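You operate a simulated robot arm through the tools that you are given. There is no shell and no other tool. Be economical: measure what you need, move in short steps, check, and stop when the job is done.

The job below is to be done with a simulated robot arm. You get a single attempt, and the scene is never put back.

TASK
Put things in order on the island bench. At the end: the green block from the island bench stands on top of the blue ice pack; the white card (marked "WASHED") from the island bench stands where the white lidded cup stood; the white lidded cup from the island bench stands where the silver shaker stood; the silver shaker from the island bench is on the brown carton; whatever was shut is shut again. Leave all else as you found it, and nothing knocked over. Set down upright: shaker.

The check looks at the end state, three seconds after you hand in, the way a careful person would. Anything else that was tipped, shoved, dropped, spilled or broken makes it a failure.

THE ROBOT
A 6-joint arm with a two-finger parallel gripper, fixed in place. Base frame: the origin is at the foot of the arm, x ahead of it, y to its left, z up; the work surface is at about z = 0.88. Lengths are in m, angles in rad, forces in N, time in s.
With the tool pointing down near the work surface it reaches from about 0.26 to 0.66 m from the base axis. Its first joint turns from -1.152 to 1.152 rad. Payload 2.9 kg.
The tool frame sits at the grasp point between the pads (the TCP): z along the fingers, y along the line on which they close. The tips reach 0.03 m beyond it. The gripper opens to 0.11 m. The fingers are 0.02 m wide and 0.01 m thick; the gripper's body (0.048 by 0.112 m) begins 0.055 m behind the TCP.
Orientation is that of the tool frame in the base frame, as [roll, pitch, yaw] about the fixed x, y, z axes, in that order (R = Rz(yaw) Ry(pitch) Rx(roll)). With the fingers straight down and closing along the base's y, the tool's x points along the base's -x, its y along +y and its z along -z.

THE INTERFACE
- The arm moves only by the tool drive_tool. Its argument "rows" is a list that holds one entry, the list of rows, each a list of 7 numbers: the shift along the base's x, y, z in units of 250 mm (1.0 is 250 mm), then the turn, a rotation vector about the base's x, y, z in units of 90 degrees (1.0 is 90 degrees), then the closure, from 0 (fully open) to 1 (shut). In form: [[[dx, dy, dz, wx, wy, wz, jaw], ...]]. A call has 1 to 8 rows; each row is the pose to reach, as a shift and turn from the pose commanded when the call began. A call with a number of a shift or a turn outside -1 to 1 is refused whole. A row lasts 0.2 s, in which the tool goes at most 0.05 m and 0.15 rad; a call with a longer step from one row to the next is refused whole, and so is a gripper value outside its range. Where a pose cannot be reached the arm comes as near as it can. A force on the tool above 40 N (or 10 N above the force at the start of the call, whichever is more), or a blocked arm, ends the call early, and 0.2 s more pass. The fingers move at their own pace (about 0.108 m/s each) and stop on an object; they squeeze with about 42 N. The grip force told is the motor's: it shows also when the fingers shut on nothing. Time passes only in rows, and 0.2 s behind the last, so rows that repeat a pose let the fingers close. It gives the time, the measured TCP pose, the force on the tool (base axes), the opening and the grip force at its end, in the units of the frame above (readings bear some noise), with the torque about the TCP (base axes, N m) and any sound that the robot's microphone picked up.
- Cameras (640 x 400 px; columns grow to the right, rows downward): "scene" is fixed at [0.0868, 0.4453, 1.3818]; the picture's right is [-0.65, -0.76, 0.00], its down [-0.44, 0.37, -0.82] and it looks along [0.62, -0.53, -0.58] (base axes); focal length 214 px, centre (320, 200). "wrist" rides on the gripper at [0.073, 0.017, -0.103] in the tool frame; the picture's right is [-0.23, 0.97, 0.00], its down [-0.76, -0.18, -0.62] and it looks along [-0.61, -0.14, 0.78] (tool axes); focal length 222 px, centre (320, 200). There is no depth. A picture from a camera that has moved, and an enlarged one, comes with that camera's place and axes in the base frame and with its lens.
- capture(camera): a new picture of that camera. It takes no simulated time.
- close_up(camera, box): a new picture of the part [left, top, right, bottom] of that camera's present view, enlarged. It takes no simulated time.
- job_done(): hands the job in; it is judged then, once.

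Work in short steps. Places have to be worked out from the pictures, the camera data and where the tool is seen: move nearer, look again, correct. Check each grasp and each placing, and mend what went wrong. You have 120 turns and 76 pictures in all, those below and enlarged ones among them. Open the gripper and draw the arm clear of the work before you hand the job in, unless the task says otherwise; then end with one line.

The tools are called as a command line: name --argument value ..., lists and objects as JSON in quotes. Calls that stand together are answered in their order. drive_tool: Moves the arm, as the interface text tells. Its arguments: {"type":"object","properties":{"rows":{"type":"array"}},"required":["rows"]} The other tools are called the same way: capture (camera) takes a picture; close_up (camera, box) takes an enlarged picture of a part of a camera's view; job_done () hands the job in.

At the start:

```text
t: 0.0
tcp_pos: [0.315, 0.0362, 1.3199]
orientation: [3.141, 0.001, 3.141]
ft_force: [-0.3, -0.4, 0.1]
ft_torque: [0.01, 0.0, 0.02]
finger_gap: 0.1101
grasp_force: 0.1
```

scene: 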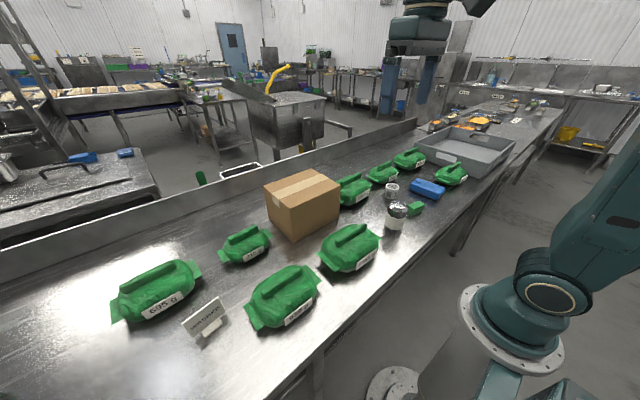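
wrist: 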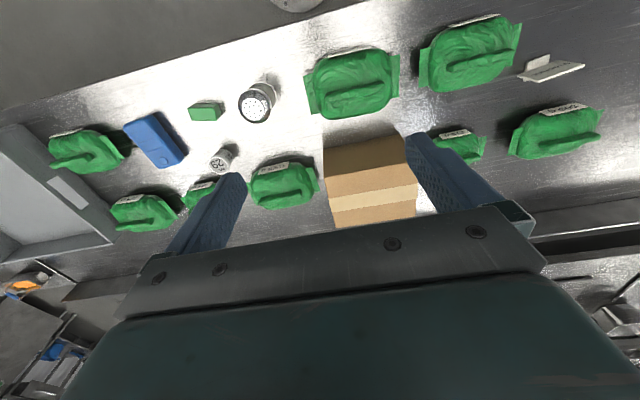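

I'll start by enlarging the relevant areas to identify the cup, shaker, block, ice pack, card and carton.

close_up --camera "scene" --box '[340, 140, 480, 240]'

close_up --camera "wrist" --box '[100, 60, 300, 190]'

close_up --camera "scene" --box '[160, 160, 340, 350]'

```text
4.00 times, centred on (410, 190) of scene
camera zoom: at [0.0868, 0.4453, 1.3818], right [-0.65, -0.76, 0.0], down [-0.44, 0.37, -0.82], along [0.62, -0.53, -0.58], focal length 858 px, centre (-40, 240)
```

zoom: 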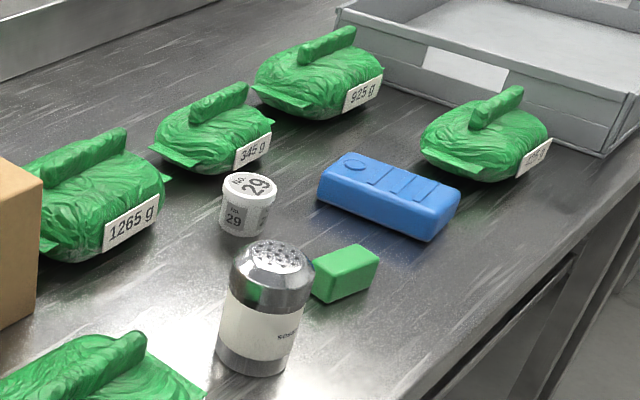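

```text
3.08 times, centred on (200, 125) of wrist
camera zoom: at [0.2421, 0.0525, 1.4226], right [0.23, 0.97, 0.0], down [0.76, -0.18, 0.62], along [0.61, -0.14, -0.78], focal length 684 px, centre (689, 431)
```

zoom: 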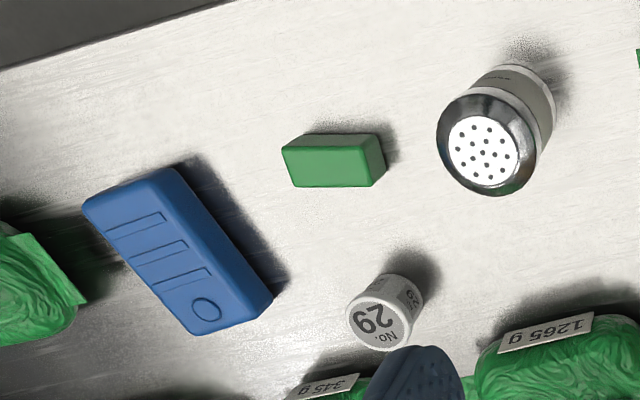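

```text
2.11 times, centred on (250, 255) of scene
camera zoom: at [0.0868, 0.4453, 1.3818], right [-0.65, -0.76, 0.0], down [-0.44, 0.37, -0.82], along [0.62, -0.53, -0.58], focal length 452 px, centre (467, 84)
```

zoom: 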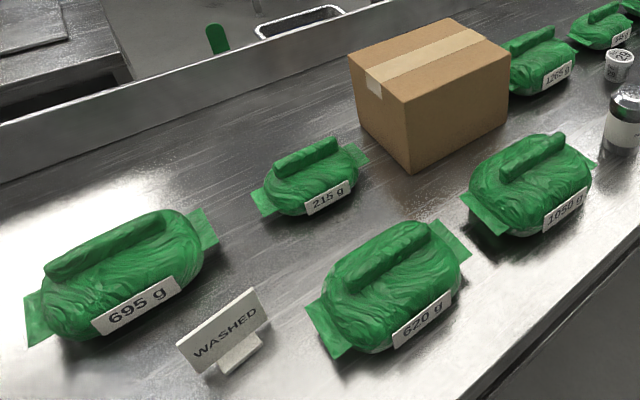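

The pieces are found: the shaker is at about (0.335,-0.095), cup (0.455,-0.255), block (0.335,-0.235), ice pack (0.37,-0.385), card (0.40,0.48) and carton top (0.56,0.11) at z of about 1.01. I'll move above the shaker at height and look again.

drive_tool --rows '[[[0.013, -0.087, -0.133, 0, 0, 0, 0], [0.027, -0.175, -0.267, 0, 0, 0, 0], [0.04, -0.262, -0.4, 0, 0, 0, 0], [0.053, -0.349, -0.533, 0, 0, 0, 0], [0.067, -0.437, -0.667, 0, 0, 0, 0], [0.08, -0.524, -0.8, 0, 0, 0, 0], [0.08, -0.524, -0.8, 0, 0, 0, 0]]]'

capture --camera "wrist"

capture --camera "scene"

```text
t: 1.6
tcp_pos: [0.3362, -0.0959, 1.1191]
orientation: [-3.141, 0.002, -3.141]
ft_force: [-0.1, -0.6, -0.3]
ft_torque: [0.03, 0.01, 0.03]
finger_gap: 0.11
grasp_force: 0.2
```

```text
70 pictures are left
camera wrist: at [0.2622, -0.0797, 1.2226], right [0.23, 0.97, 0.0], down [0.76, -0.18, 0.62], along [0.61, -0.14, -0.78], focal length 222 px, centre (320, 200)
```

wrist: 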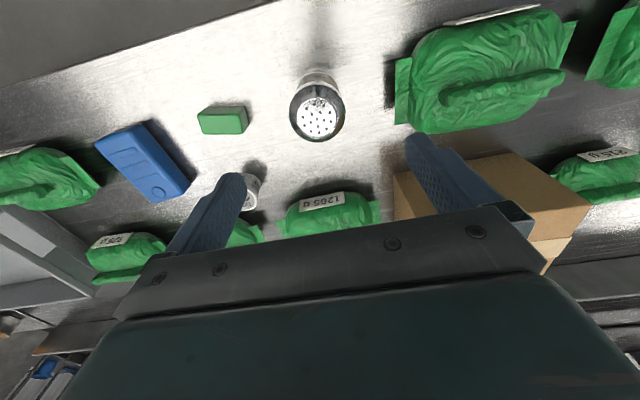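

```text
69 pictures are left
```

scene: 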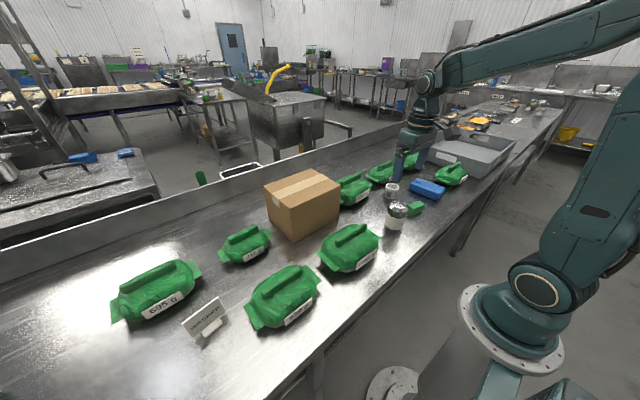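

The wrist view puts the shaker axis at (0.338,-0.098), radius about 0.03, with the nearest neighbours over 3 cm from the finger paths. I'll go straight down to TCP z=0.945 with the gripper open.

drive_tool --rows '[[[0.012, -0.012, -0.15, 0, 0, 0, 0], [0.012, -0.012, -0.3, 0, 0, 0, 0], [0.012, -0.012, -0.45, 0, 0, 0, 0], [0.012, -0.012, -0.6, 0, 0, 0, 0], [0.012, -0.012, -0.7, 0, 0, 0, 0], [0.012, -0.012, -0.7, 0, 0, 0, 0]]]'

close_up --camera "scene" --box '[340, 140, 480, 240]'

capture --camera "wrist"

```text
t: 3.0
tcp_pos: [0.3389, -0.098, 0.9427]
orientation: [-3.142, 0.004, -3.14]
ft_force: [0.3, 1.1, 0.6]
ft_torque: [-0.02, 0.01, 0.0]
finger_gap: 0.1101
grasp_force: 0.1
```

```text
4.00 times, centred on (410, 190) of scene
camera zoom: at [0.0869, 0.4453, 1.3818], right [-0.65, -0.76, 0.0], down [-0.44, 0.37, -0.82], along [0.62, -0.53, -0.58], focal length 858 px, centre (-40, 240)
```

zoom: 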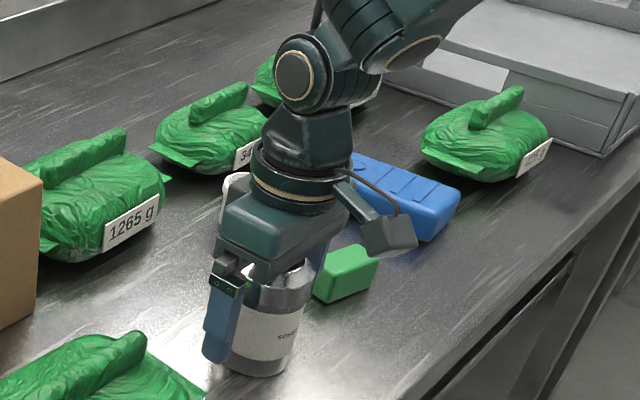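

```text
67 pictures are left
camera wrist: at [0.2663, -0.0818, 1.0456], right [0.23, 0.97, 0.0], down [0.76, -0.18, 0.63], along [0.61, -0.14, -0.78], focal length 222 px, centre (320, 200)
```

wrist: 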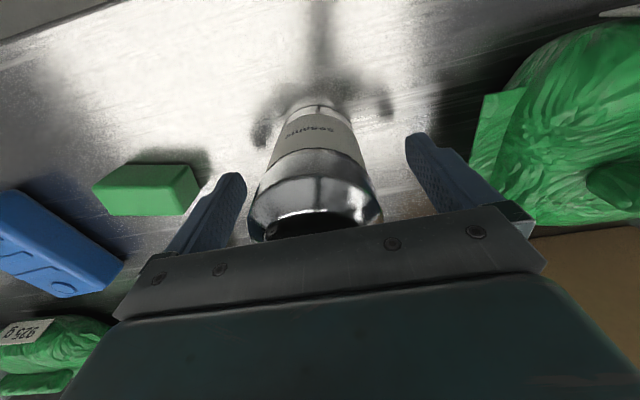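

The shaker sits between the fingers, roughly centred. I'll close on it.

drive_tool --rows '[[[0, 0, 0, 0, 0, 0, 1], [0, 0, 0, 0, 0, 0, 1], [0, 0, 0, 0, 0, 0, 1], [0, 0, 0, 0, 0, 0, 1]]]'

```text
t: 4.0
tcp_pos: [0.3398, -0.0992, 0.9423]
orientation: [-3.141, 0.002, 3.141]
ft_force: [0.2, -0.1, 0.1]
ft_torque: [0.01, 0.04, 0.01]
finger_gap: 0.0584
grasp_force: 42.0
```

Gripped with a gap of 0.058 m. I'll lift it straight up by 0.23 m and look.

drive_tool --rows '[[[0, 0, 0.06, 0, 0, 0, 1], [0, 0, 0.2, 0, 0, 0, 1], [0, 0, 0.38, 0, 0, 0, 1], [0, 0, 0.56, 0, 0, 0, 1], [0, 0, 0.74, 0, 0, 0, 1], [0, 0, 0.92, 0, 0, 0, 1], [0, 0, 0.92, 0, 0, 0, 1]]]'

capture --camera "wrist"

close_up --camera "scene" --box '[240, 100, 440, 260]'

```text
t: 5.6
tcp_pos: [0.3392, -0.0985, 1.1739]
orientation: [3.14, 0.004, -3.14]
ft_force: [1.1, 0.3, -1.9]
ft_torque: [-0.05, 0.01, 0.02]
finger_gap: 0.0584
grasp_force: 41.9
```

```text
66 pictures are left
camera wrist: at [0.2663, -0.0824, 1.277], right [0.23, 0.97, 0.0], down [0.76, -0.18, 0.62], along [0.61, -0.14, -0.78], focal length 222 px, centre (320, 200)
```

wrist: 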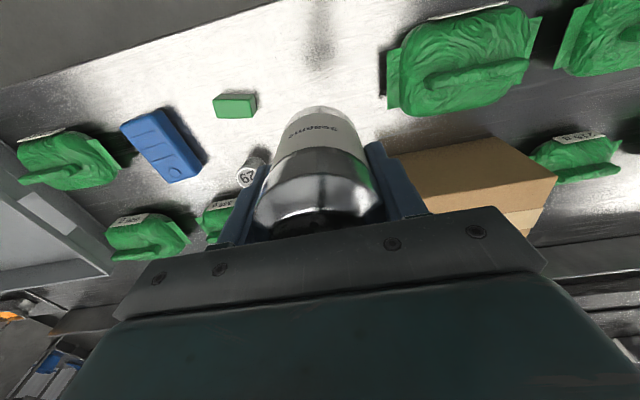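

```text
2.50 times, centred on (340, 180) of scene
camera zoom: at [0.0869, 0.4453, 1.3818], right [-0.65, -0.76, 0.0], down [-0.44, 0.37, -0.82], along [0.62, -0.53, -0.58], focal length 536 px, centre (270, 250)
```

zoom: 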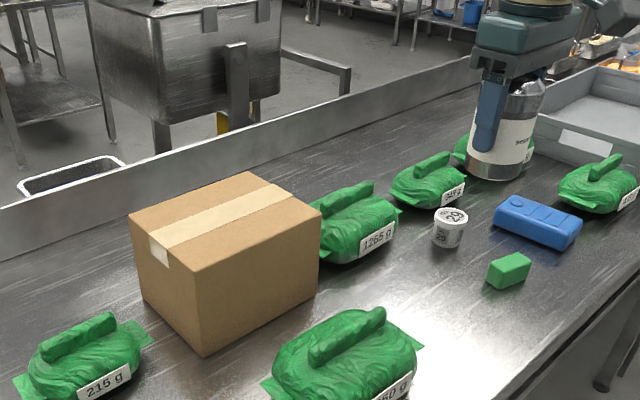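

The carton is axis-aligned with its top at z of about 1.015, spanning x 0.50–0.655 and y 0–0.20. I'll carry the shaker above its middle.

drive_tool --rows '[[[0.12, 0.105, 0, 0, 0, 0, 1], [0.25, 0.218, 0, 0, 0, 0, 1], [0.38, 0.332, 0, 0, 0, 0, 1], [0.51, 0.446, 0, 0, 0, 0, 1], [0.64, 0.56, 0, 0, 0, 0, 1], [0.77, 0.675, 0, 0, 0, 0, 1], [0.9, 0.79, 0, 0, 0, 0, 1], [0.9, 0.79, 0, 0, 0, 0, 1]]]'

close_up --camera "scene" --box '[220, 60, 420, 260]'

capture --camera "wrist"

```text
t: 7.4
tcp_pos: [0.562, 0.0983, 1.174]
orientation: [-3.14, 0.001, 3.141]
ft_force: [1.0, 0.9, -1.7]
ft_torque: [0.01, -0.01, 0.03]
finger_gap: 0.0583
grasp_force: 42.1
```

```text
2.00 times, centred on (320, 160) of scene
camera zoom: at [0.0869, 0.4453, 1.3818], right [-0.65, -0.76, 0.0], down [-0.44, 0.37, -0.82], along [0.62, -0.53, -0.58], focal length 429 px, centre (320, 280)
```

zoom: 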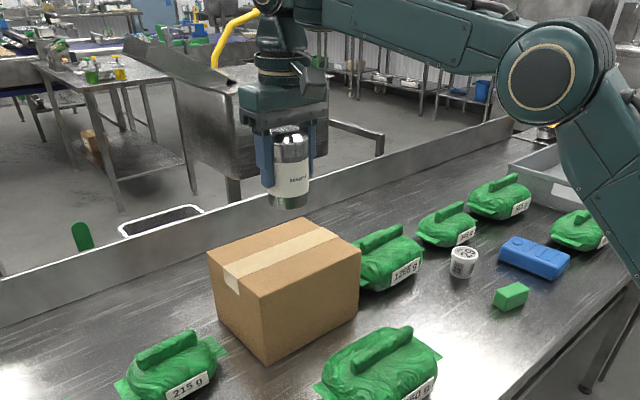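

```text
63 pictures are left
camera wrist: at [0.489, 0.1145, 1.278], right [0.23, 0.97, 0.0], down [0.76, -0.18, 0.62], along [0.61, -0.14, -0.78], focal length 222 px, centre (320, 200)
```

wrist: 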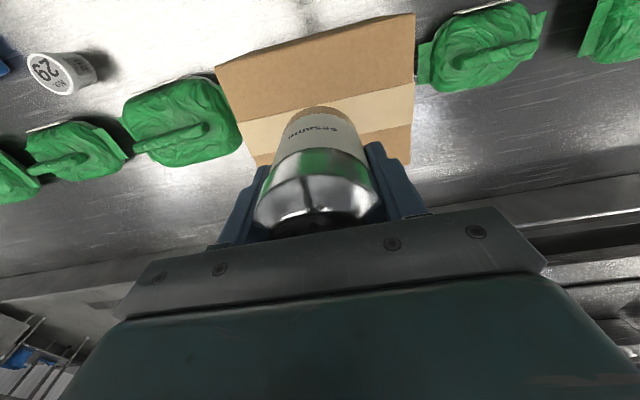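

It's over the carton. I'll lower it to just above the expected contact height.

drive_tool --rows '[[[0, 0, -0.12, 0, 0, 0, 1], [0, 0, -0.24, 0, 0, 0, 1], [0, 0, -0.32, 0, 0, 0, 1], [0, 0, -0.35, 0, 0, 0, 1], [0, 0, -0.35, 0, 0, 0, 1]]]'

close_up --camera "scene" --box '[250, 120, 360, 240]'

```text
t: 8.6
tcp_pos: [0.5629, 0.0992, 1.0864]
orientation: [-3.141, 0.003, -3.141]
ft_force: [0.7, -0.5, -1.5]
ft_torque: [0.02, 0.01, 0.0]
finger_gap: 0.0584
grasp_force: 42.9
```

```text
3.33 times, centred on (305, 180) of scene
camera zoom: at [0.0869, 0.4453, 1.3818], right [-0.65, -0.76, 0.0], down [-0.44, 0.37, -0.82], along [0.62, -0.53, -0.58], focal length 715 px, centre (370, 267)
```

zoom: 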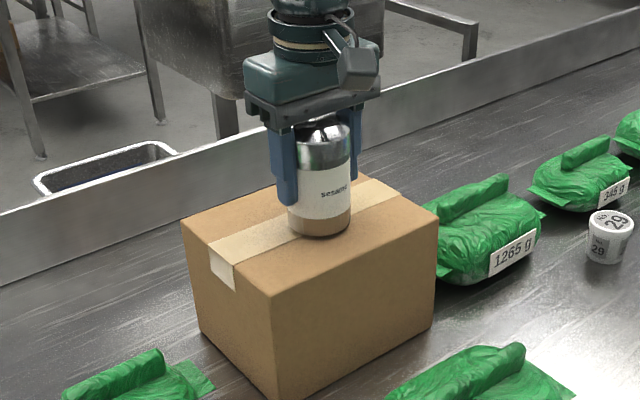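

It's nearly down. I'll lower it a few millimetres at a time and watch the force.

drive_tool --rows '[[[0, 0, -0.008, 0, 0, 0, 1], [0, 0, -0.02, 0, 0, 0, 1]]]'

```text
t: 9.2
tcp_pos: [0.5633, 0.1014, 1.0819]
orientation: [3.141, 0.003, 3.141]
ft_force: [-1.4, -1.1, 0.4]
ft_torque: [-0.03, 0.01, -0.06]
finger_gap: 0.0582
grasp_force: 42.4
```

drive_tool --rows '[[[0, 0, -0.006, 0, 0, 0, 1], [0, 0, -0.01, 0, 0, 0, 1]]]'

```text
t: 9.8
tcp_pos: [0.5633, 0.1009, 1.0826]
orientation: [3.141, 0.009, 3.141]
ft_force: [-5.4, 0.6, 24.8]
ft_torque: [-0.03, 0.63, -0.08]
finger_gap: 0.0584
grasp_force: 41.9
```

Contact at 25 N. I'll back off about 2 mm and release, then rise slowly.

drive_tool --rows '[[[0, 0, 0.008, 0, 0, 0, 1], [0, 0, 0.008, 0, 0, 0, 0.35], [0, 0, 0.008, 0, 0, 0, 0.1], [0, 0, 0.008, 0, 0, 0, 0.1]]]'

close_up --camera "scene" --box '[250, 120, 360, 240]'

```text
t: 10.8
tcp_pos: [0.5629, 0.0998, 1.0804]
orientation: [-3.141, 0.0, 3.141]
ft_force: [-0.2, -0.2, 0.7]
ft_torque: [0.0, -0.01, 0.01]
finger_gap: 0.099
grasp_force: 0.1
```

```text
3.33 times, centred on (305, 180) of scene
camera zoom: at [0.0868, 0.4453, 1.3818], right [-0.65, -0.76, 0.0], down [-0.44, 0.37, -0.82], along [0.62, -0.53, -0.58], focal length 715 px, centre (370, 267)
```

zoom: 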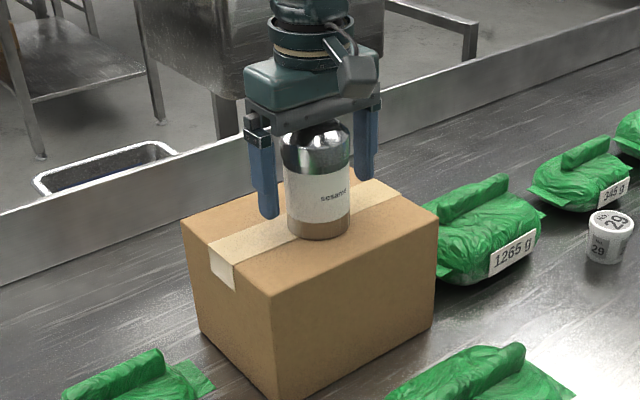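

The shaker stands upright on the carton. I'll rise clear, then move towards the cup.

drive_tool --rows '[[[0, 0, 0.15, 0, 0, 0, 0.1], [0, 0, 0.33, 0, 0, 0, 0.1], [0, 0, 0.5, 0, 0, 0, 0], [-0.06, -0.18, 0.5, 0, 0, 0, 0], [-0.13, -0.36, 0.5, 0, 0, 0, 0], [-0.2, -0.54, 0.5, 0, 0, 0, 0], [-0.27, -0.72, 0.5, 0, 0, 0, 0], [-0.33, -0.9, 0.5, 0, 0, 0, 0]]]'

capture --camera "wrist"

```text
t: 12.6
tcp_pos: [0.4788, -0.1273, 1.2063]
orientation: [-3.141, 0.002, -3.141]
ft_force: [-0.7, -0.2, 0.0]
ft_torque: [0.03, 0.0, 0.03]
finger_gap: 0.1101
grasp_force: 0.1
```

```text
60 pictures are left
camera wrist: at [0.4066, -0.1102, 1.3099], right [0.23, 0.97, 0.0], down [0.76, -0.18, 0.63], along [0.61, -0.14, -0.78], focal length 222 px, centre (320, 200)
```

wrist: 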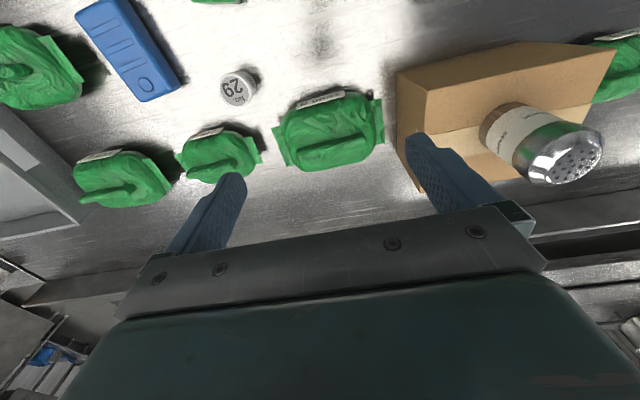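

Cup at about (0.458,-0.259). I'll move over it at z≈1.07 with the gripper partly open and check.

drive_tool --rows '[[[-0.02, -0.13, -0.1, 0, 0, 0, 0.1], [-0.04, -0.26, -0.2, 0, 0, 0, 0.2], [-0.06, -0.39, -0.3, 0, 0, 0, 0.2], [-0.083, -0.527, -0.42, 0, 0, 0, 0.2], [-0.083, -0.527, -0.56, 0, 0, 0, 0.2], [-0.083, -0.527, -0.56, 0, 0, 0, 0.2]]]'

capture --camera "wrist"

close_up --camera "scene" --box '[340, 120, 480, 220]'

```text
t: 14.0
tcp_pos: [0.4592, -0.2581, 1.0655]
orientation: [3.141, 0.002, 3.141]
ft_force: [-0.1, 1.1, 0.5]
ft_torque: [0.01, -0.04, 0.03]
finger_gap: 0.088
grasp_force: 0.1
```

```text
59 pictures are left
camera wrist: at [0.3858, -0.2419, 1.1697], right [0.23, 0.97, 0.0], down [0.76, -0.18, 0.62], along [0.61, -0.14, -0.78], focal length 222 px, centre (320, 200)
```

wrist: 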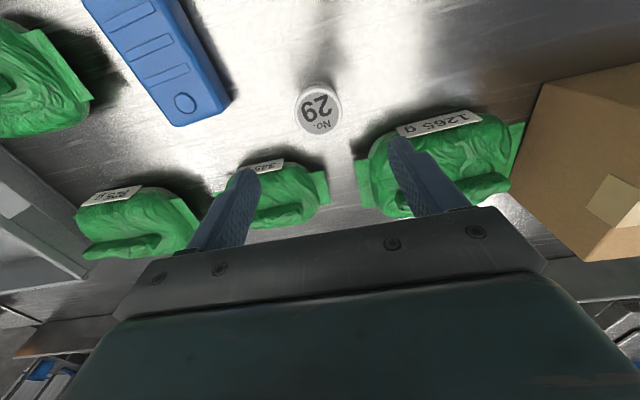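

```text
4.00 times, centred on (410, 170) of scene
camera zoom: at [0.0869, 0.4452, 1.3818], right [-0.65, -0.76, 0.0], down [-0.44, 0.37, -0.82], along [0.62, -0.53, -0.58], focal length 858 px, centre (-40, 320)
```

zoom: 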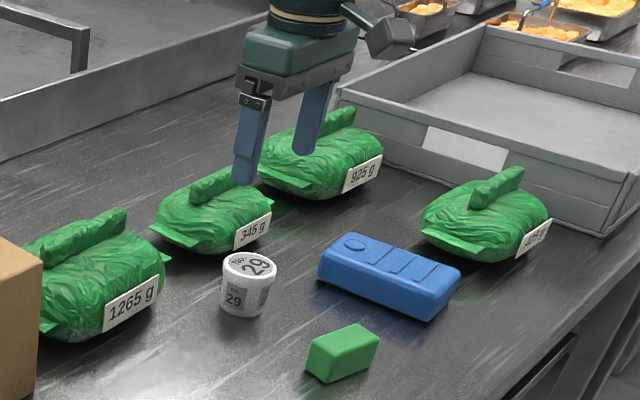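

The cup's axis is at about (0.455,-0.258), height about 0.043 and lid about 0.05 wide. I'll go down to TCP z=0.917.

drive_tool --rows '[[[-0.017, 0, -0.15, 0, 0, 0, 0.2], [-0.017, 0, -0.3, 0, 0, 0, 0.2], [-0.017, 0, -0.45, 0, 0, 0, 0.2], [-0.017, 0, -0.54, 0, 0, 0, 0.2], [-0.017, 0, -0.59, 0, 0, 0, 0.2], [-0.017, 0, -0.59, 0, 0, 0, 0.2]]]'

capture --camera "wrist"

close_up --camera "scene" --box '[350, 150, 430, 210]'

```text
t: 15.4
tcp_pos: [0.4562, -0.2581, 0.9181]
orientation: [-3.14, 0.002, -3.141]
ft_force: [0.2, 0.3, 0.2]
ft_torque: [0.01, -0.01, -0.01]
finger_gap: 0.088
grasp_force: 0.1
```

```text
57 pictures are left
camera wrist: at [0.3822, -0.2414, 1.022], right [0.23, 0.97, 0.0], down [0.76, -0.18, 0.62], along [0.61, -0.14, -0.78], focal length 222 px, centre (320, 200)
```

wrist: 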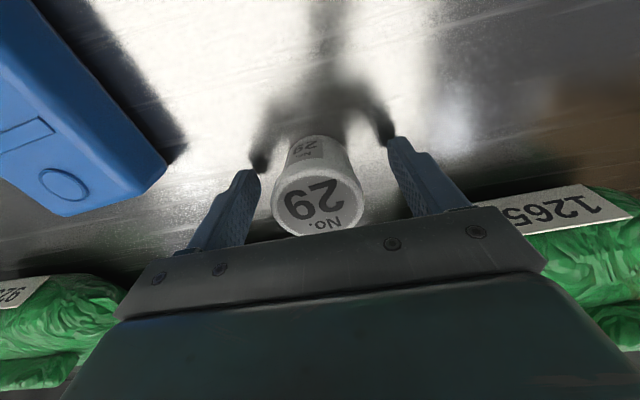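

```text
6.67 times, centred on (390, 180) of scene
camera zoom: at [0.0869, 0.4453, 1.3818], right [-0.65, -0.76, 0.0], down [-0.44, 0.37, -0.82], along [0.62, -0.53, -0.58], focal length 1430 px, centre (-147, 333)
```

zoom: 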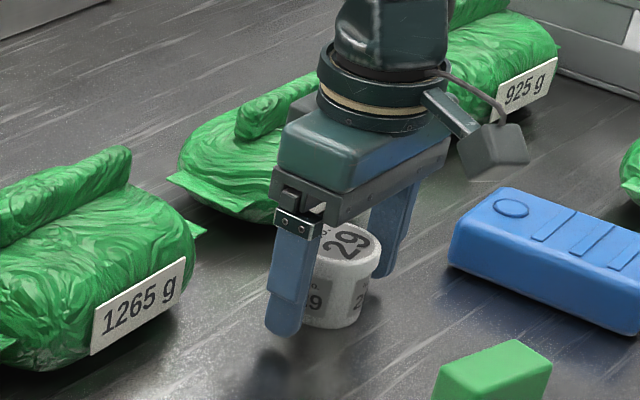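

The cup is between the pads. I'll close on it.

drive_tool --rows '[[[0, 0, 0, 0, 0, 0, 0.4], [0, 0, 0, 0, 0, 0, 0.6], [0, 0, 0, 0, 0, 0, 0.8], [0, 0, 0, 0, 0, 0, 1]]]'

```text
t: 16.4
tcp_pos: [0.4554, -0.2571, 0.9192]
orientation: [-3.141, 0.003, -3.141]
ft_force: [1.1, 0.4, 1.0]
ft_torque: [-0.01, -0.01, -0.04]
finger_gap: 0.0498
grasp_force: 42.7
```

Gripped at 0.050 m. The cup's place was (0.455,-0.257) and the shaker's was (0.339,-0.098). I'll lift 0.12 m and carry it across.

drive_tool --rows '[[[0, 0, 0.1, 0, 0, 0, 1], [0, 0, 0.28, 0, 0, 0, 1], [0, 0, 0.48, 0, 0, 0, 1], [-0.116, 0.159, 0.48, 0, 0, 0, 1], [-0.232, 0.318, 0.48, 0, 0, 0, 1], [-0.348, 0.477, 0.48, 0, 0, 0, 1], [-0.465, 0.636, 0.48, 0, 0, 0, 1], [-0.465, 0.636, 0.48, 0, 0, 0, 1]]]'

capture --camera "wrist"

```text
t: 18.2
tcp_pos: [0.3383, -0.0967, 1.0384]
orientation: [-3.141, 0.003, -3.141]
ft_force: [0.2, 0.1, -0.6]
ft_torque: [0.01, 0.0, 0.01]
finger_gap: 0.0499
grasp_force: 42.3
```

```text
55 pictures are left
camera wrist: at [0.2652, -0.0809, 1.1413], right [0.23, 0.97, 0.0], down [0.76, -0.18, 0.63], along [0.61, -0.14, -0.78], focal length 222 px, centre (320, 200)
```

wrist: 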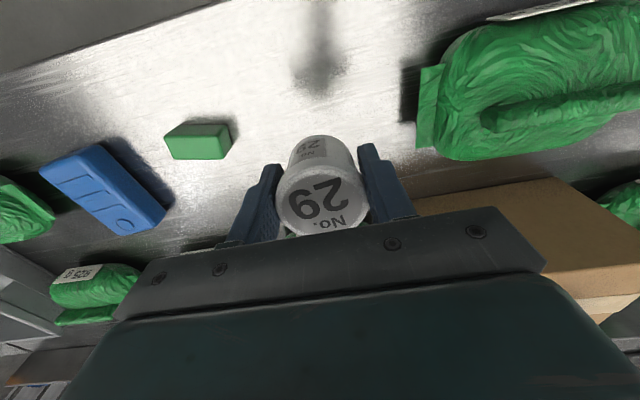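

In position. I'll lower to just above contact.

drive_tool --rows '[[[0, -0.004, -0.15, 0, 0, 0, 1], [0, -0.004, -0.3, 0, 0, 0, 1], [0, -0.004, -0.42, 0, 0, 0, 1], [0, -0.004, -0.465, 0, 0, 0, 1], [0, -0.004, -0.472, 0, 0, 0, 1]]]'

```text
t: 19.4
tcp_pos: [0.3394, -0.1009, 0.9194]
orientation: [3.141, 0.001, -3.141]
ft_force: [0.4, -0.5, -1.5]
ft_torque: [0.02, 0.01, 0.02]
finger_gap: 0.0498
grasp_force: 42.2
```

drive_tool --rows '[[[0, 0, -0.004, 0, 0, 0, 1], [0, 0, -0.008, 0, 0, 0, 1]]]'

```text
t: 20.0
tcp_pos: [0.3391, -0.0993, 0.9183]
orientation: [3.141, 0.004, -3.142]
ft_force: [-0.8, -2.2, 6.3]
ft_torque: [0.1, 0.08, 0.0]
finger_gap: 0.0497
grasp_force: 41.9
```

Light contact at 6 N, so the cup is on the bench. I'll release, opening only partly, then rise.

drive_tool --rows '[[[0, 0, 0.002, 0, 0, 0, 0.5], [0, 0, 0.002, 0, 0, 0, 0.2], [0, 0, 0.002, 0, 0, 0, 0.2], [0, 0, 0.15, 0, 0, 0, 0.2], [0, 0, 0.33, 0, 0, 0, 0.2], [0, 0, 0.5, 0, 0, 0, 0.2], [0, 0, 0.68, 0, 0, 0, 0.2], [0, 0, 0.86, 0, 0, 0, 0.2]]]'

capture --camera "wrist"

capture --camera "scene"

```text
t: 21.8
tcp_pos: [0.3389, -0.0967, 1.1334]
orientation: [-3.141, 0.004, -3.141]
ft_force: [0.0, -0.3, 0.1]
ft_torque: [-0.01, 0.02, 0.04]
finger_gap: 0.088
grasp_force: 0.0
```

```text
54 pictures are left
camera wrist: at [0.2665, -0.0805, 1.2365], right [0.23, 0.97, 0.0], down [0.76, -0.18, 0.62], along [0.61, -0.14, -0.78], focal length 222 px, centre (320, 200)
```

wrist: 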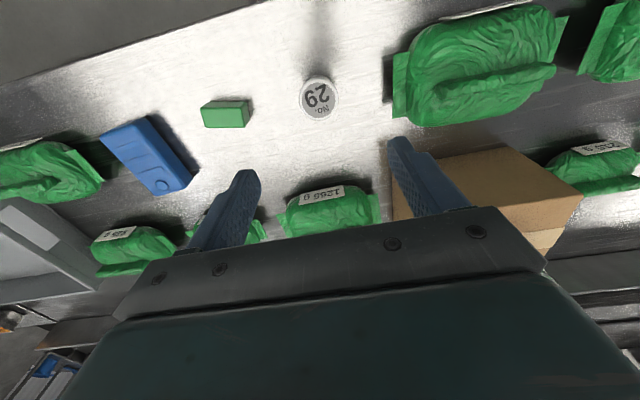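

```text
53 pictures are left
```

scene: 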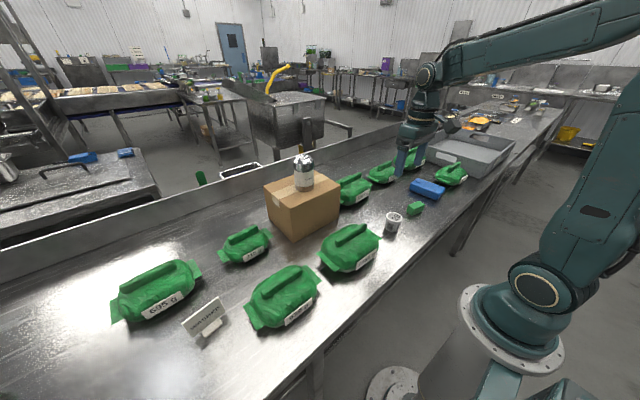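

The cup is placed. Next is the green block, so I'll enlarge it and the ice pack for their orientation.

close_up --camera "wrist" --box '[90, 75, 280, 205]'

close_up --camera "scene" --box '[380, 165, 460, 225]'

```text
3.08 times, centred on (185, 140) of wrist
camera zoom: at [0.2665, -0.0805, 1.2365], right [0.23, 0.97, 0.0], down [0.76, -0.18, 0.62], along [0.61, -0.14, -0.78], focal length 684 px, centre (735, 385)
```

zoom: 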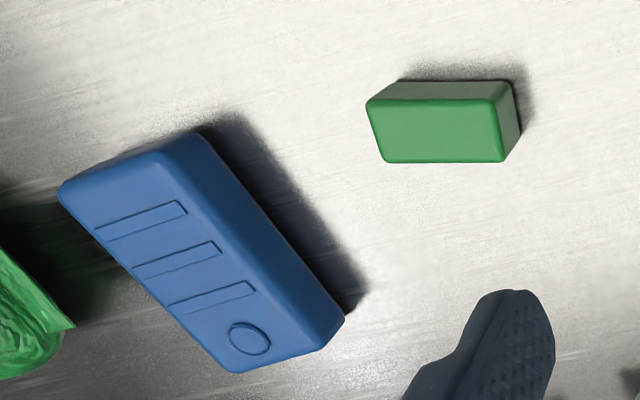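

```text
6.67 times, centred on (420, 195) of scene
camera zoom: at [0.0868, 0.4453, 1.3818], right [-0.65, -0.76, 0.0], down [-0.44, 0.37, -0.82], along [0.62, -0.53, -0.58], focal length 1430 px, centre (-347, 233)
```

zoom: 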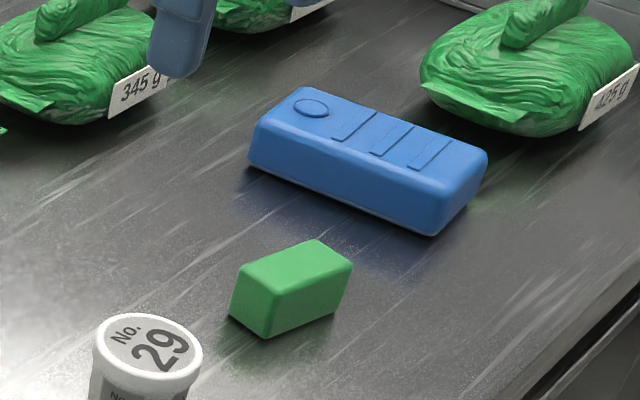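

Block: centre about (0.341,-0.241), 0.06 × 0.028 × 0.03, long axis about 12° off y. Ice pack: top centre about (0.376,-0.392), long side along x. I'll go above the block with the gripper turned -12°.

drive_tool --rows '[[[0.002, -0.11, -0.04, 0, 0, -0.04, 0], [0.004, -0.22, -0.12, 0, 0, -0.08, 0], [0.006, -0.34, -0.22, 0, 0, -0.135, 0], [0.008, -0.46, -0.34, 0, 0, -0.135, 0], [0.008, -0.574, -0.44, 0, 0, -0.135, 0], [0.008, -0.574, -0.53, 0, 0, -0.135, 0], [0.008, -0.574, -0.53, 0, 0, -0.135, 0]]]'

capture --camera "wrist"

close_up --camera "scene" --box '[380, 165, 460, 225]'

```text
t: 23.4
tcp_pos: [0.3447, -0.2432, 1.0016]
orientation: [3.14, 0.003, 2.928]
ft_force: [-0.4, -0.2, 0.5]
ft_torque: [-0.03, -0.01, 0.02]
finger_gap: 0.1101
grasp_force: 0.1
```

```text
50 pictures are left
camera wrist: at [0.2764, -0.2115, 1.1041], right [0.43, 0.9, 0.0], down [0.71, -0.33, 0.63], along [0.57, -0.27, -0.78], focal length 222 px, centre (320, 200)
```

wrist: 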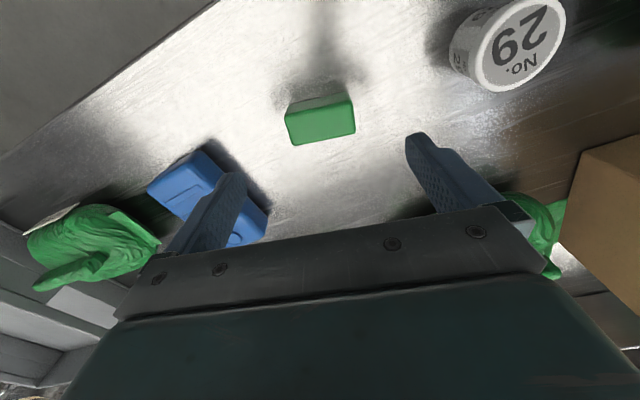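

```text
6.67 times, centred on (420, 195) of scene
camera zoom: at [0.0869, 0.4452, 1.3818], right [-0.65, -0.76, 0.0], down [-0.44, 0.37, -0.82], along [0.62, -0.53, -0.58], focal length 1430 px, centre (-347, 233)
```

zoom: 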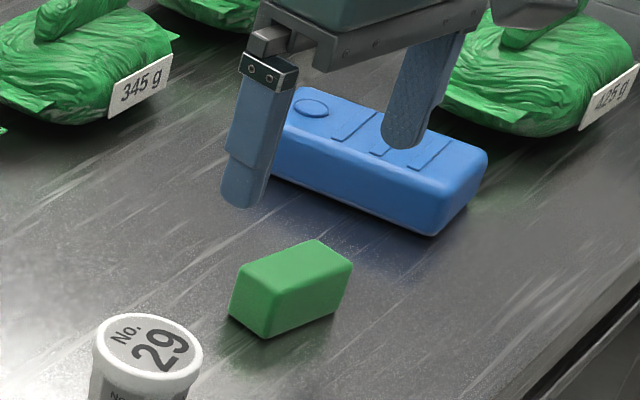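

The block's measured centre is (0.341,-0.242), and its angle matches the tool. I'll go down to TCP z=0.915 and close.

drive_tool --rows '[[[-0.014, 0.006, -0.12, 0, 0, 0, 0], [-0.014, 0.006, -0.24, 0, 0, 0, 0], [-0.014, 0.006, -0.32, 0, 0, 0, 0], [-0.014, 0.006, -0.345, 0, 0, 0, 0], [-0.014, 0.006, -0.345, 0, 0, 0, 0]]]'

capture --camera "wrist"

```text
t: 24.6
tcp_pos: [0.3394, -0.2399, 0.9134]
orientation: [-3.141, 0.002, 2.93]
ft_force: [-1.0, 1.1, 1.2]
ft_torque: [0.02, 0.0, -0.03]
finger_gap: 0.1099
grasp_force: 0.2
```

```text
48 pictures are left
camera wrist: at [0.2707, -0.2099, 1.0176], right [0.43, 0.9, 0.0], down [0.71, -0.33, 0.62], along [0.57, -0.27, -0.78], focal length 222 px, centre (320, 200)
```

wrist: 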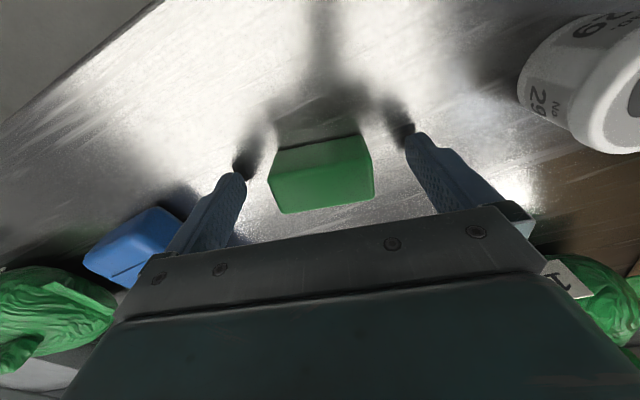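

The block is between the fingers. I'll close.

drive_tool --rows '[[[0, 0, 0.004, 0, 0, 0, 0.3], [0, 0, 0.004, 0, 0, 0, 0.5], [0, 0, 0.004, 0, 0, 0, 1], [0, 0, 0.004, 0, 0, 0, 1]]]'

```text
t: 25.6
tcp_pos: [0.3383, -0.2404, 0.9157]
orientation: [-3.14, 0.002, 2.931]
ft_force: [-0.1, 0.2, -0.9]
ft_torque: [-0.03, 0.01, -0.01]
finger_gap: 0.0592
grasp_force: 42.0
```

Gripped at 0.059 m. I'll lift, carry it above the ice pack and turn back to align with it.

drive_tool --rows '[[[0, 0, 0.16, 0, 0, 0, 1], [0, 0, 0.34, 0, 0, 0, 1], [0.03, -0.12, 0.4, 0, 0, 0.03, 1], [0.06, -0.24, 0.4, 0, 0, 0.06, 1], [0.09, -0.36, 0.4, 0, 0, 0.1, 1], [0.12, -0.48, 0.4, 0, 0, 0.135, 1], [0.151, -0.606, 0.4, 0, 0, 0.135, 1], [0.151, -0.606, 0.4, 0, 0, 0.135, 1]]]'

capture --camera "wrist"

close_up --camera "scene" --box '[380, 135, 480, 215]'

```text
t: 27.4
tcp_pos: [0.3752, -0.3934, 1.0169]
orientation: [3.14, 0.003, -3.141]
ft_force: [0.1, 1.3, 0.3]
ft_torque: [0.01, 0.01, -0.01]
finger_gap: 0.0592
grasp_force: 42.7
```

```text
47 pictures are left
camera wrist: at [0.3028, -0.3764, 1.1198], right [0.23, 0.97, 0.0], down [0.76, -0.18, 0.62], along [0.61, -0.14, -0.78], focal length 222 px, centre (320, 200)
```

wrist: 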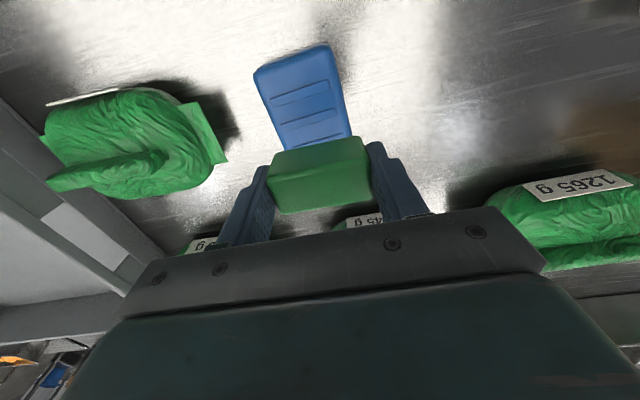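

```text
5.00 times, centred on (430, 175) of scene
camera zoom: at [0.0869, 0.4452, 1.3818], right [-0.65, -0.76, 0.0], down [-0.44, 0.37, -0.82], along [0.62, -0.53, -0.58], focal length 1072 px, centre (-230, 325)
```

zoom: 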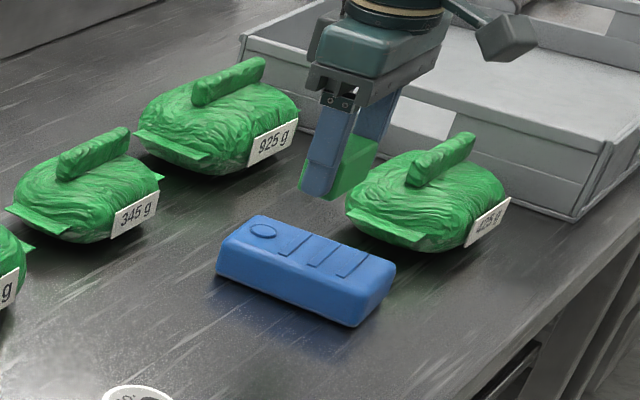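

The pack's top centre comes out at (0.376,-0.396). I'll lower to just above it.

drive_tool --rows '[[[0.004, -0.01, -0.1, 0, 0, 0, 1], [0.004, -0.01, -0.2, 0, 0, 0, 1], [0.004, -0.01, -0.24, 0, 0, 0, 1], [0.004, -0.01, -0.252, 0, 0, 0, 1], [0.004, -0.01, -0.252, 0, 0, 0, 1]]]'

close_up --camera "scene" --box '[390, 155, 470, 215]'

capture --camera "wrist"

```text
t: 28.6
tcp_pos: [0.3779, -0.3942, 0.952]
orientation: [3.141, 0.004, 3.141]
ft_force: [-0.1, 0.9, 3.8]
ft_torque: [0.11, -0.04, 0.02]
finger_gap: 0.0591
grasp_force: 42.4
```

```text
6.67 times, centred on (430, 185) of scene
camera zoom: at [0.0868, 0.4453, 1.3818], right [-0.65, -0.76, 0.0], down [-0.44, 0.37, -0.82], along [0.62, -0.53, -0.58], focal length 1430 px, centre (-413, 300)
```

zoom: 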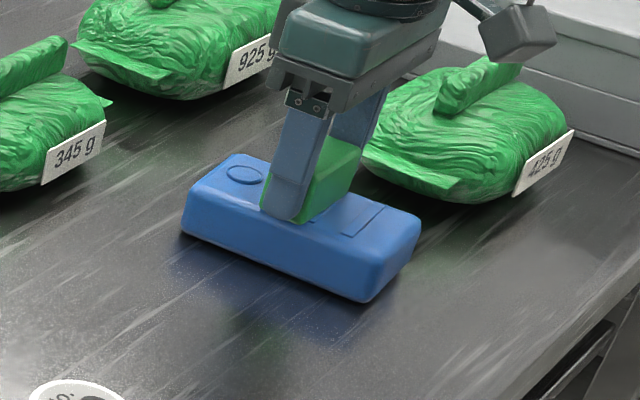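

```text
44 pictures are left
camera wrist: at [0.3049, -0.3778, 1.0566], right [0.23, 0.97, 0.0], down [0.76, -0.18, 0.63], along [0.61, -0.14, -0.78], focal length 222 px, centre (320, 200)
```

wrist: 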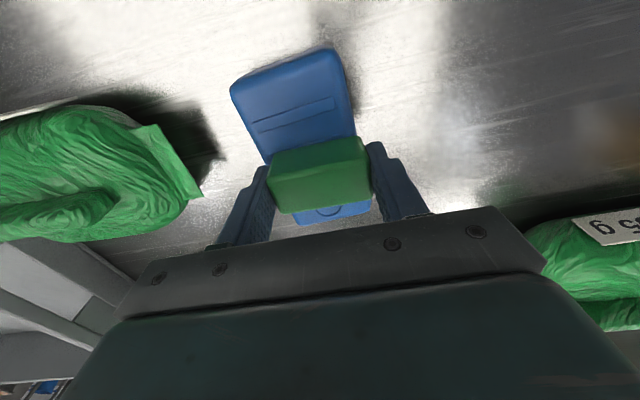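

First light contact. The block sits about 5 mm too far to +y, so I'll lift slightly, shift and lower again.

drive_tool --rows '[[[0, 0, 0.03, 0, 0, 0, 1], [0, -0.02, 0.03, 0, 0, 0, 1], [0, -0.02, 0.01, 0, 0, 0, 1], [0, -0.02, 0, 0, 0, 0, 1]]]'

close_up --camera "wrist" --box '[220, 40, 420, 230]'

```text
t: 29.6
tcp_pos: [0.3771, -0.4006, 0.9534]
orientation: [-3.141, 0.004, -3.14]
ft_force: [0.2, 0.5, 1.8]
ft_torque: [0.14, 0.05, -0.03]
finger_gap: 0.0592
grasp_force: 41.8
```

```text
2.11 times, centred on (320, 135) of wrist
camera zoom: at [0.3036, -0.384, 1.0566], right [0.23, 0.97, 0.0], down [0.76, -0.18, 0.63], along [0.61, -0.14, -0.78], focal length 468 px, centre (320, 337)
```

zoom: 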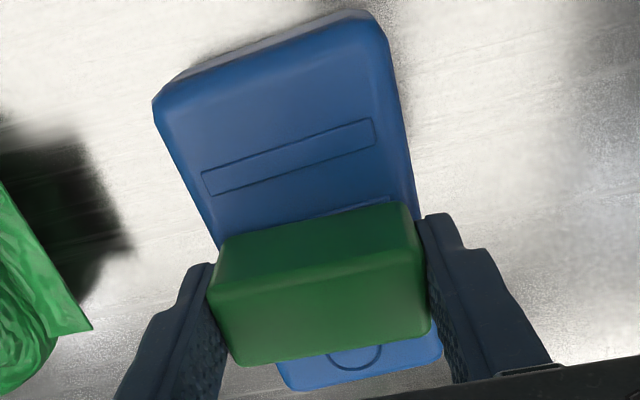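

It's well centred now. I'll press down slightly and read the force.

drive_tool --rows '[[[0, 0, -0.006, 0, 0, 0, 1], [0, 0, -0.006, 0, 0, 0, 1]]]'

```text
t: 30.2
tcp_pos: [0.3763, -0.4011, 0.9525]
orientation: [-3.139, 0.007, -3.141]
ft_force: [-3.0, 5.7, 20.1]
ft_torque: [0.42, 0.16, 0.0]
finger_gap: 0.059
grasp_force: 41.5
```

Firm contact at 20 N. I'll ease off 1.5 mm, release and rise.

drive_tool --rows '[[[0, 0, 0.005, 0, 0, 0, 1], [0, 0, 0.005, 0, 0, 0, 0.4], [0, 0, 0.005, 0, 0, 0, 0.2], [0, 0, 0.005, 0, 0, 0, 0.2], [0, 0, 0.1, 0, 0, 0, 0.2], [0, 0, 0.28, 0, 0, 0, 0.2], [0, 0, 0.46, 0, 0, 0, 0.2], [0, 0, 0.64, 0, 0, 0, 0.2]]]'

capture --camera "wrist"

close_up --camera "scene" --box '[370, 145, 470, 235]'

```text
t: 32.0
tcp_pos: [0.3766, -0.3986, 1.115]
orientation: [3.14, 0.001, -3.141]
ft_force: [0.4, 0.3, -0.4]
ft_torque: [-0.01, 0.03, -0.01]
finger_gap: 0.0881
grasp_force: 0.0
```

```text
42 pictures are left
camera wrist: at [0.3032, -0.3832, 1.2183], right [0.23, 0.97, 0.0], down [0.76, -0.18, 0.62], along [0.61, -0.14, -0.78], focal length 222 px, centre (320, 200)
```

wrist: 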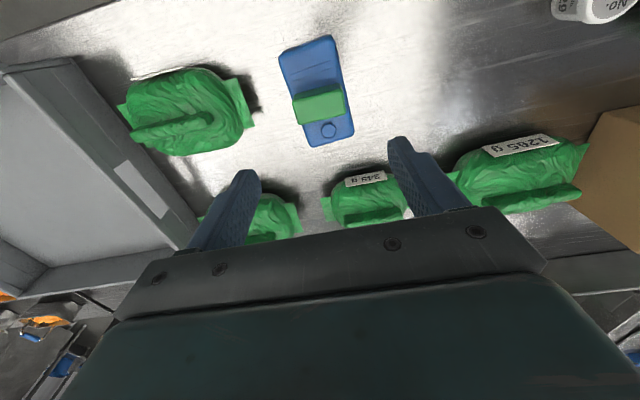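

```text
4.44 times, centred on (420, 190) of scene
camera zoom: at [0.0868, 0.4453, 1.3818], right [-0.65, -0.76, 0.0], down [-0.44, 0.37, -0.82], along [0.62, -0.53, -0.58], focal length 953 px, centre (-124, 244)
```

zoom: 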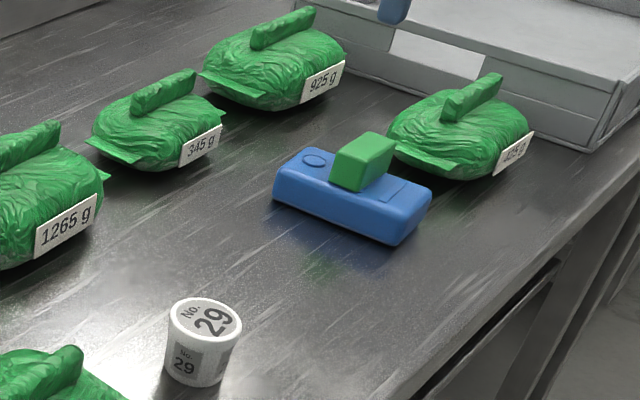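

The block stands on the ice pack and the pack hasn't moved. Next is the card, so I'll rise and travel to the left side.

drive_tool --rows '[[[0, 0.12, 0.14, 0, 0, 0, 0.2], [0, 0.26, 0.28, 0, 0, 0, 0.2], [0, 0.42, 0.36, 0, 0, 0, 0], [-0.02, 0.6, 0.4, 0, 0, 0, 0], [-0.04, 0.78, 0.4, 0, 0, 0, 0], [-0.06, 0.96, 0.4, 0, 0, 0, 0]]]'

drive_tool --rows '[[[0, 0.18, 0, 0, 0, 0, 0], [0, 0.36, 0, 0, 0, 0, 0], [0, 0.54, 0, 0, 0, 0, 0], [0, 0.72, 0, 0, 0, 0, 0], [0, 0.9, 0, 0, 0, 0, 0], [0, 1.0, 0, 0, 0, 0, 0]]]'

drive_tool --rows '[[[0, 0.18, 0, 0, 0, 0, 0], [0, 0.36, 0, 0, 0, 0, 0], [0, 0.54, 0, 0, 0, 0, 0], [0, 0.72, 0, 0, 0, 0, 0], [0, 0.9, 0, 0, 0, 0, 0], [0, 1.0, 0, 0, 0, 0, 0], [0, 1.0, 0, 0, 0, 0, 0]]]'

capture --camera "wrist"

close_up --camera "scene" --box '[150, 270, 270, 360]'

```text
t: 33.4
tcp_pos: [0.3614, -0.1583, 1.2123]
orientation: [3.14, 0.003, 3.139]
ft_force: [0.1, 0.2, -0.4]
ft_torque: [-0.02, -0.01, 0.01]
finger_gap: 0.1099
grasp_force: 0.0
```

```text
t: 34.8
tcp_pos: [0.3604, 0.0905, 1.2104]
orientation: [-3.141, 0.004, -3.141]
ft_force: [0.2, -0.1, 0.8]
ft_torque: [-0.01, -0.02, 0.03]
finger_gap: 0.1099
grasp_force: 0.1
```

```text
t: 36.4
tcp_pos: [0.3625, 0.3409, 1.2129]
orientation: [3.14, 0.001, 3.14]
ft_force: [-0.2, 0.6, -0.3]
ft_torque: [-0.03, 0.0, -0.01]
finger_gap: 0.1099
grasp_force: 0.1
```

```text
40 pictures are left
camera wrist: at [0.2904, 0.3566, 1.3163], right [0.23, 0.97, 0.0], down [0.76, -0.18, 0.62], along [0.61, -0.14, -0.78], focal length 222 px, centre (320, 200)
```

wrist: 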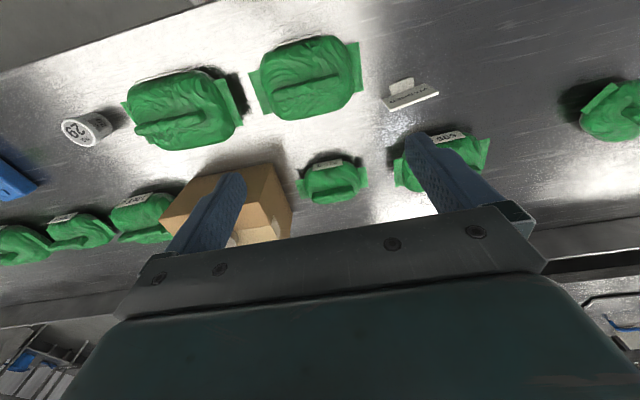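

```text
4.44 times, centred on (210, 315) of scene
camera zoom: at [0.0868, 0.4453, 1.3818], right [-0.65, -0.76, 0.0], down [-0.44, 0.37, -0.82], along [0.62, -0.53, -0.58], focal length 953 px, centre (809, -311)
```

zoom: 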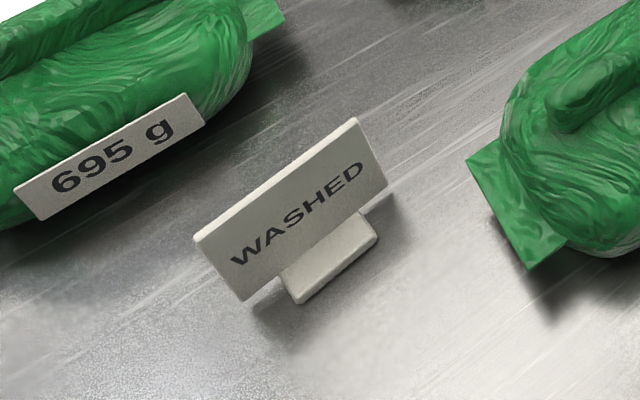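

close_up --camera "wrist" --box '[360, 60, 460, 125]'

```text
6.15 times, centred on (410, 92) of wrist
camera zoom: at [0.2904, 0.3566, 1.3163], right [0.23, 0.97, 0.0], down [0.76, -0.18, 0.62], along [0.61, -0.14, -0.78], focal length 1367 px, centre (-234, 862)
```

zoom: 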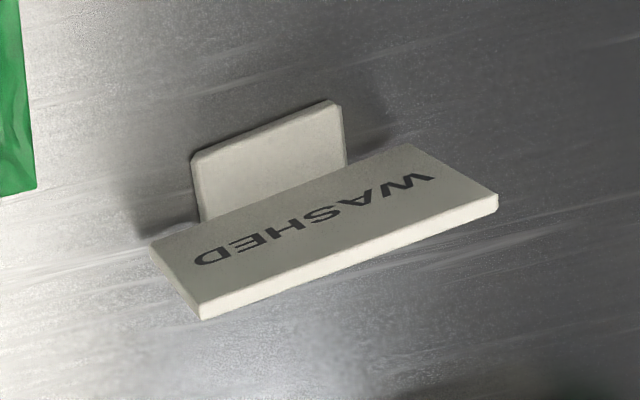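

The card plate is vertical. Its top edge runs from (0.4265,0.444) to (0.415,0.518) at z≈0.942, with a foot on the -x side. I'll turn the gripper about +99° so it closes across the plate while moving closer.

drive_tool --rows '[[[0.01, 0.04, 0, 0, 0, 0.094, 0.2], [0.03, 0.08, 0, 0, 0, 0.188, 0.3], [0.05, 0.12, 0, 0, 0, 0.282, 0.4], [0.07, 0.16, 0, 0, 0, 0.376, 0.45], [0.09, 0.2, 0, 0, 0, 0.47, 0.45], [0.11, 0.24, 0, 0, 0, 0.564, 0.45], [0.13, 0.28, 0, 0, 0, 0.658, 0.45], [0.15, 0.32, 0, 0, 0, 0.752, 0.45]]]'

drive_tool --rows '[[[0.02, 0.06, -0.08, 0, 0, 0.094, 0.45], [0.04, 0.12, -0.16, 0, 0, 0.188, 0.45], [0.06, 0.18, -0.24, 0, 0, 0.282, 0.45], [0.08, 0.24, -0.32, 0, 0, 0.348, 0.45], [0.08, 0.24, -0.45, 0, 0, 0.348, 0.45], [0.08, 0.24, -0.45, 0, 0, 0.348, 0.45]]]'

capture --camera "wrist"

capture --camera "scene"

```text
t: 38.2
tcp_pos: [0.3996, 0.4212, 1.2109]
orientation: [-3.14, 0.002, -1.957]
ft_force: [0.7, 0.7, 0.2]
ft_torque: [-0.01, -0.03, -0.02]
finger_gap: 0.0605
grasp_force: 0.0
```

```text
t: 39.6
tcp_pos: [0.4185, 0.4801, 1.0987]
orientation: [-3.141, 0.003, -1.411]
ft_force: [0.4, 0.9, -0.3]
ft_torque: [-0.01, 0.02, 0.02]
finger_gap: 0.0604
grasp_force: 0.0
out of reach, approached as far as the arm can: row 3, 4
```

```text
37 pictures are left
camera wrist: at [0.4129, 0.4045, 1.2023], right [-1.0, 0.07, 0.0], down [0.06, 0.78, 0.63], along [0.04, 0.62, -0.78], focal length 222 px, centre (320, 200)
```

wrist: 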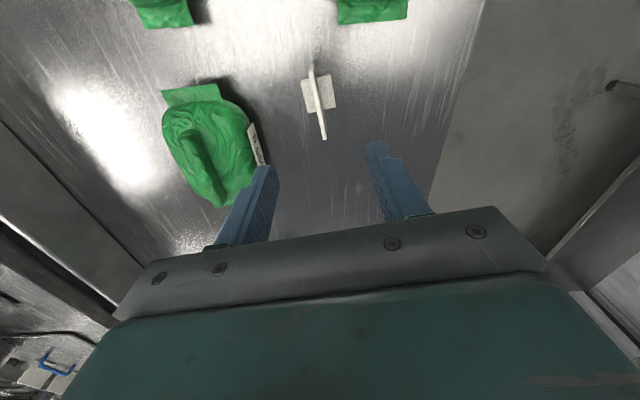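

```text
36 pictures are left
```

scene: 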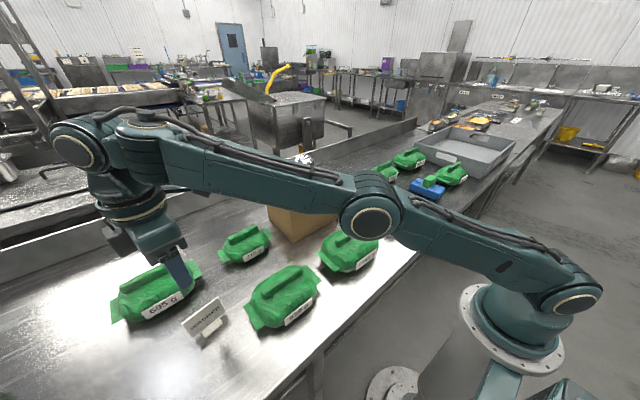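

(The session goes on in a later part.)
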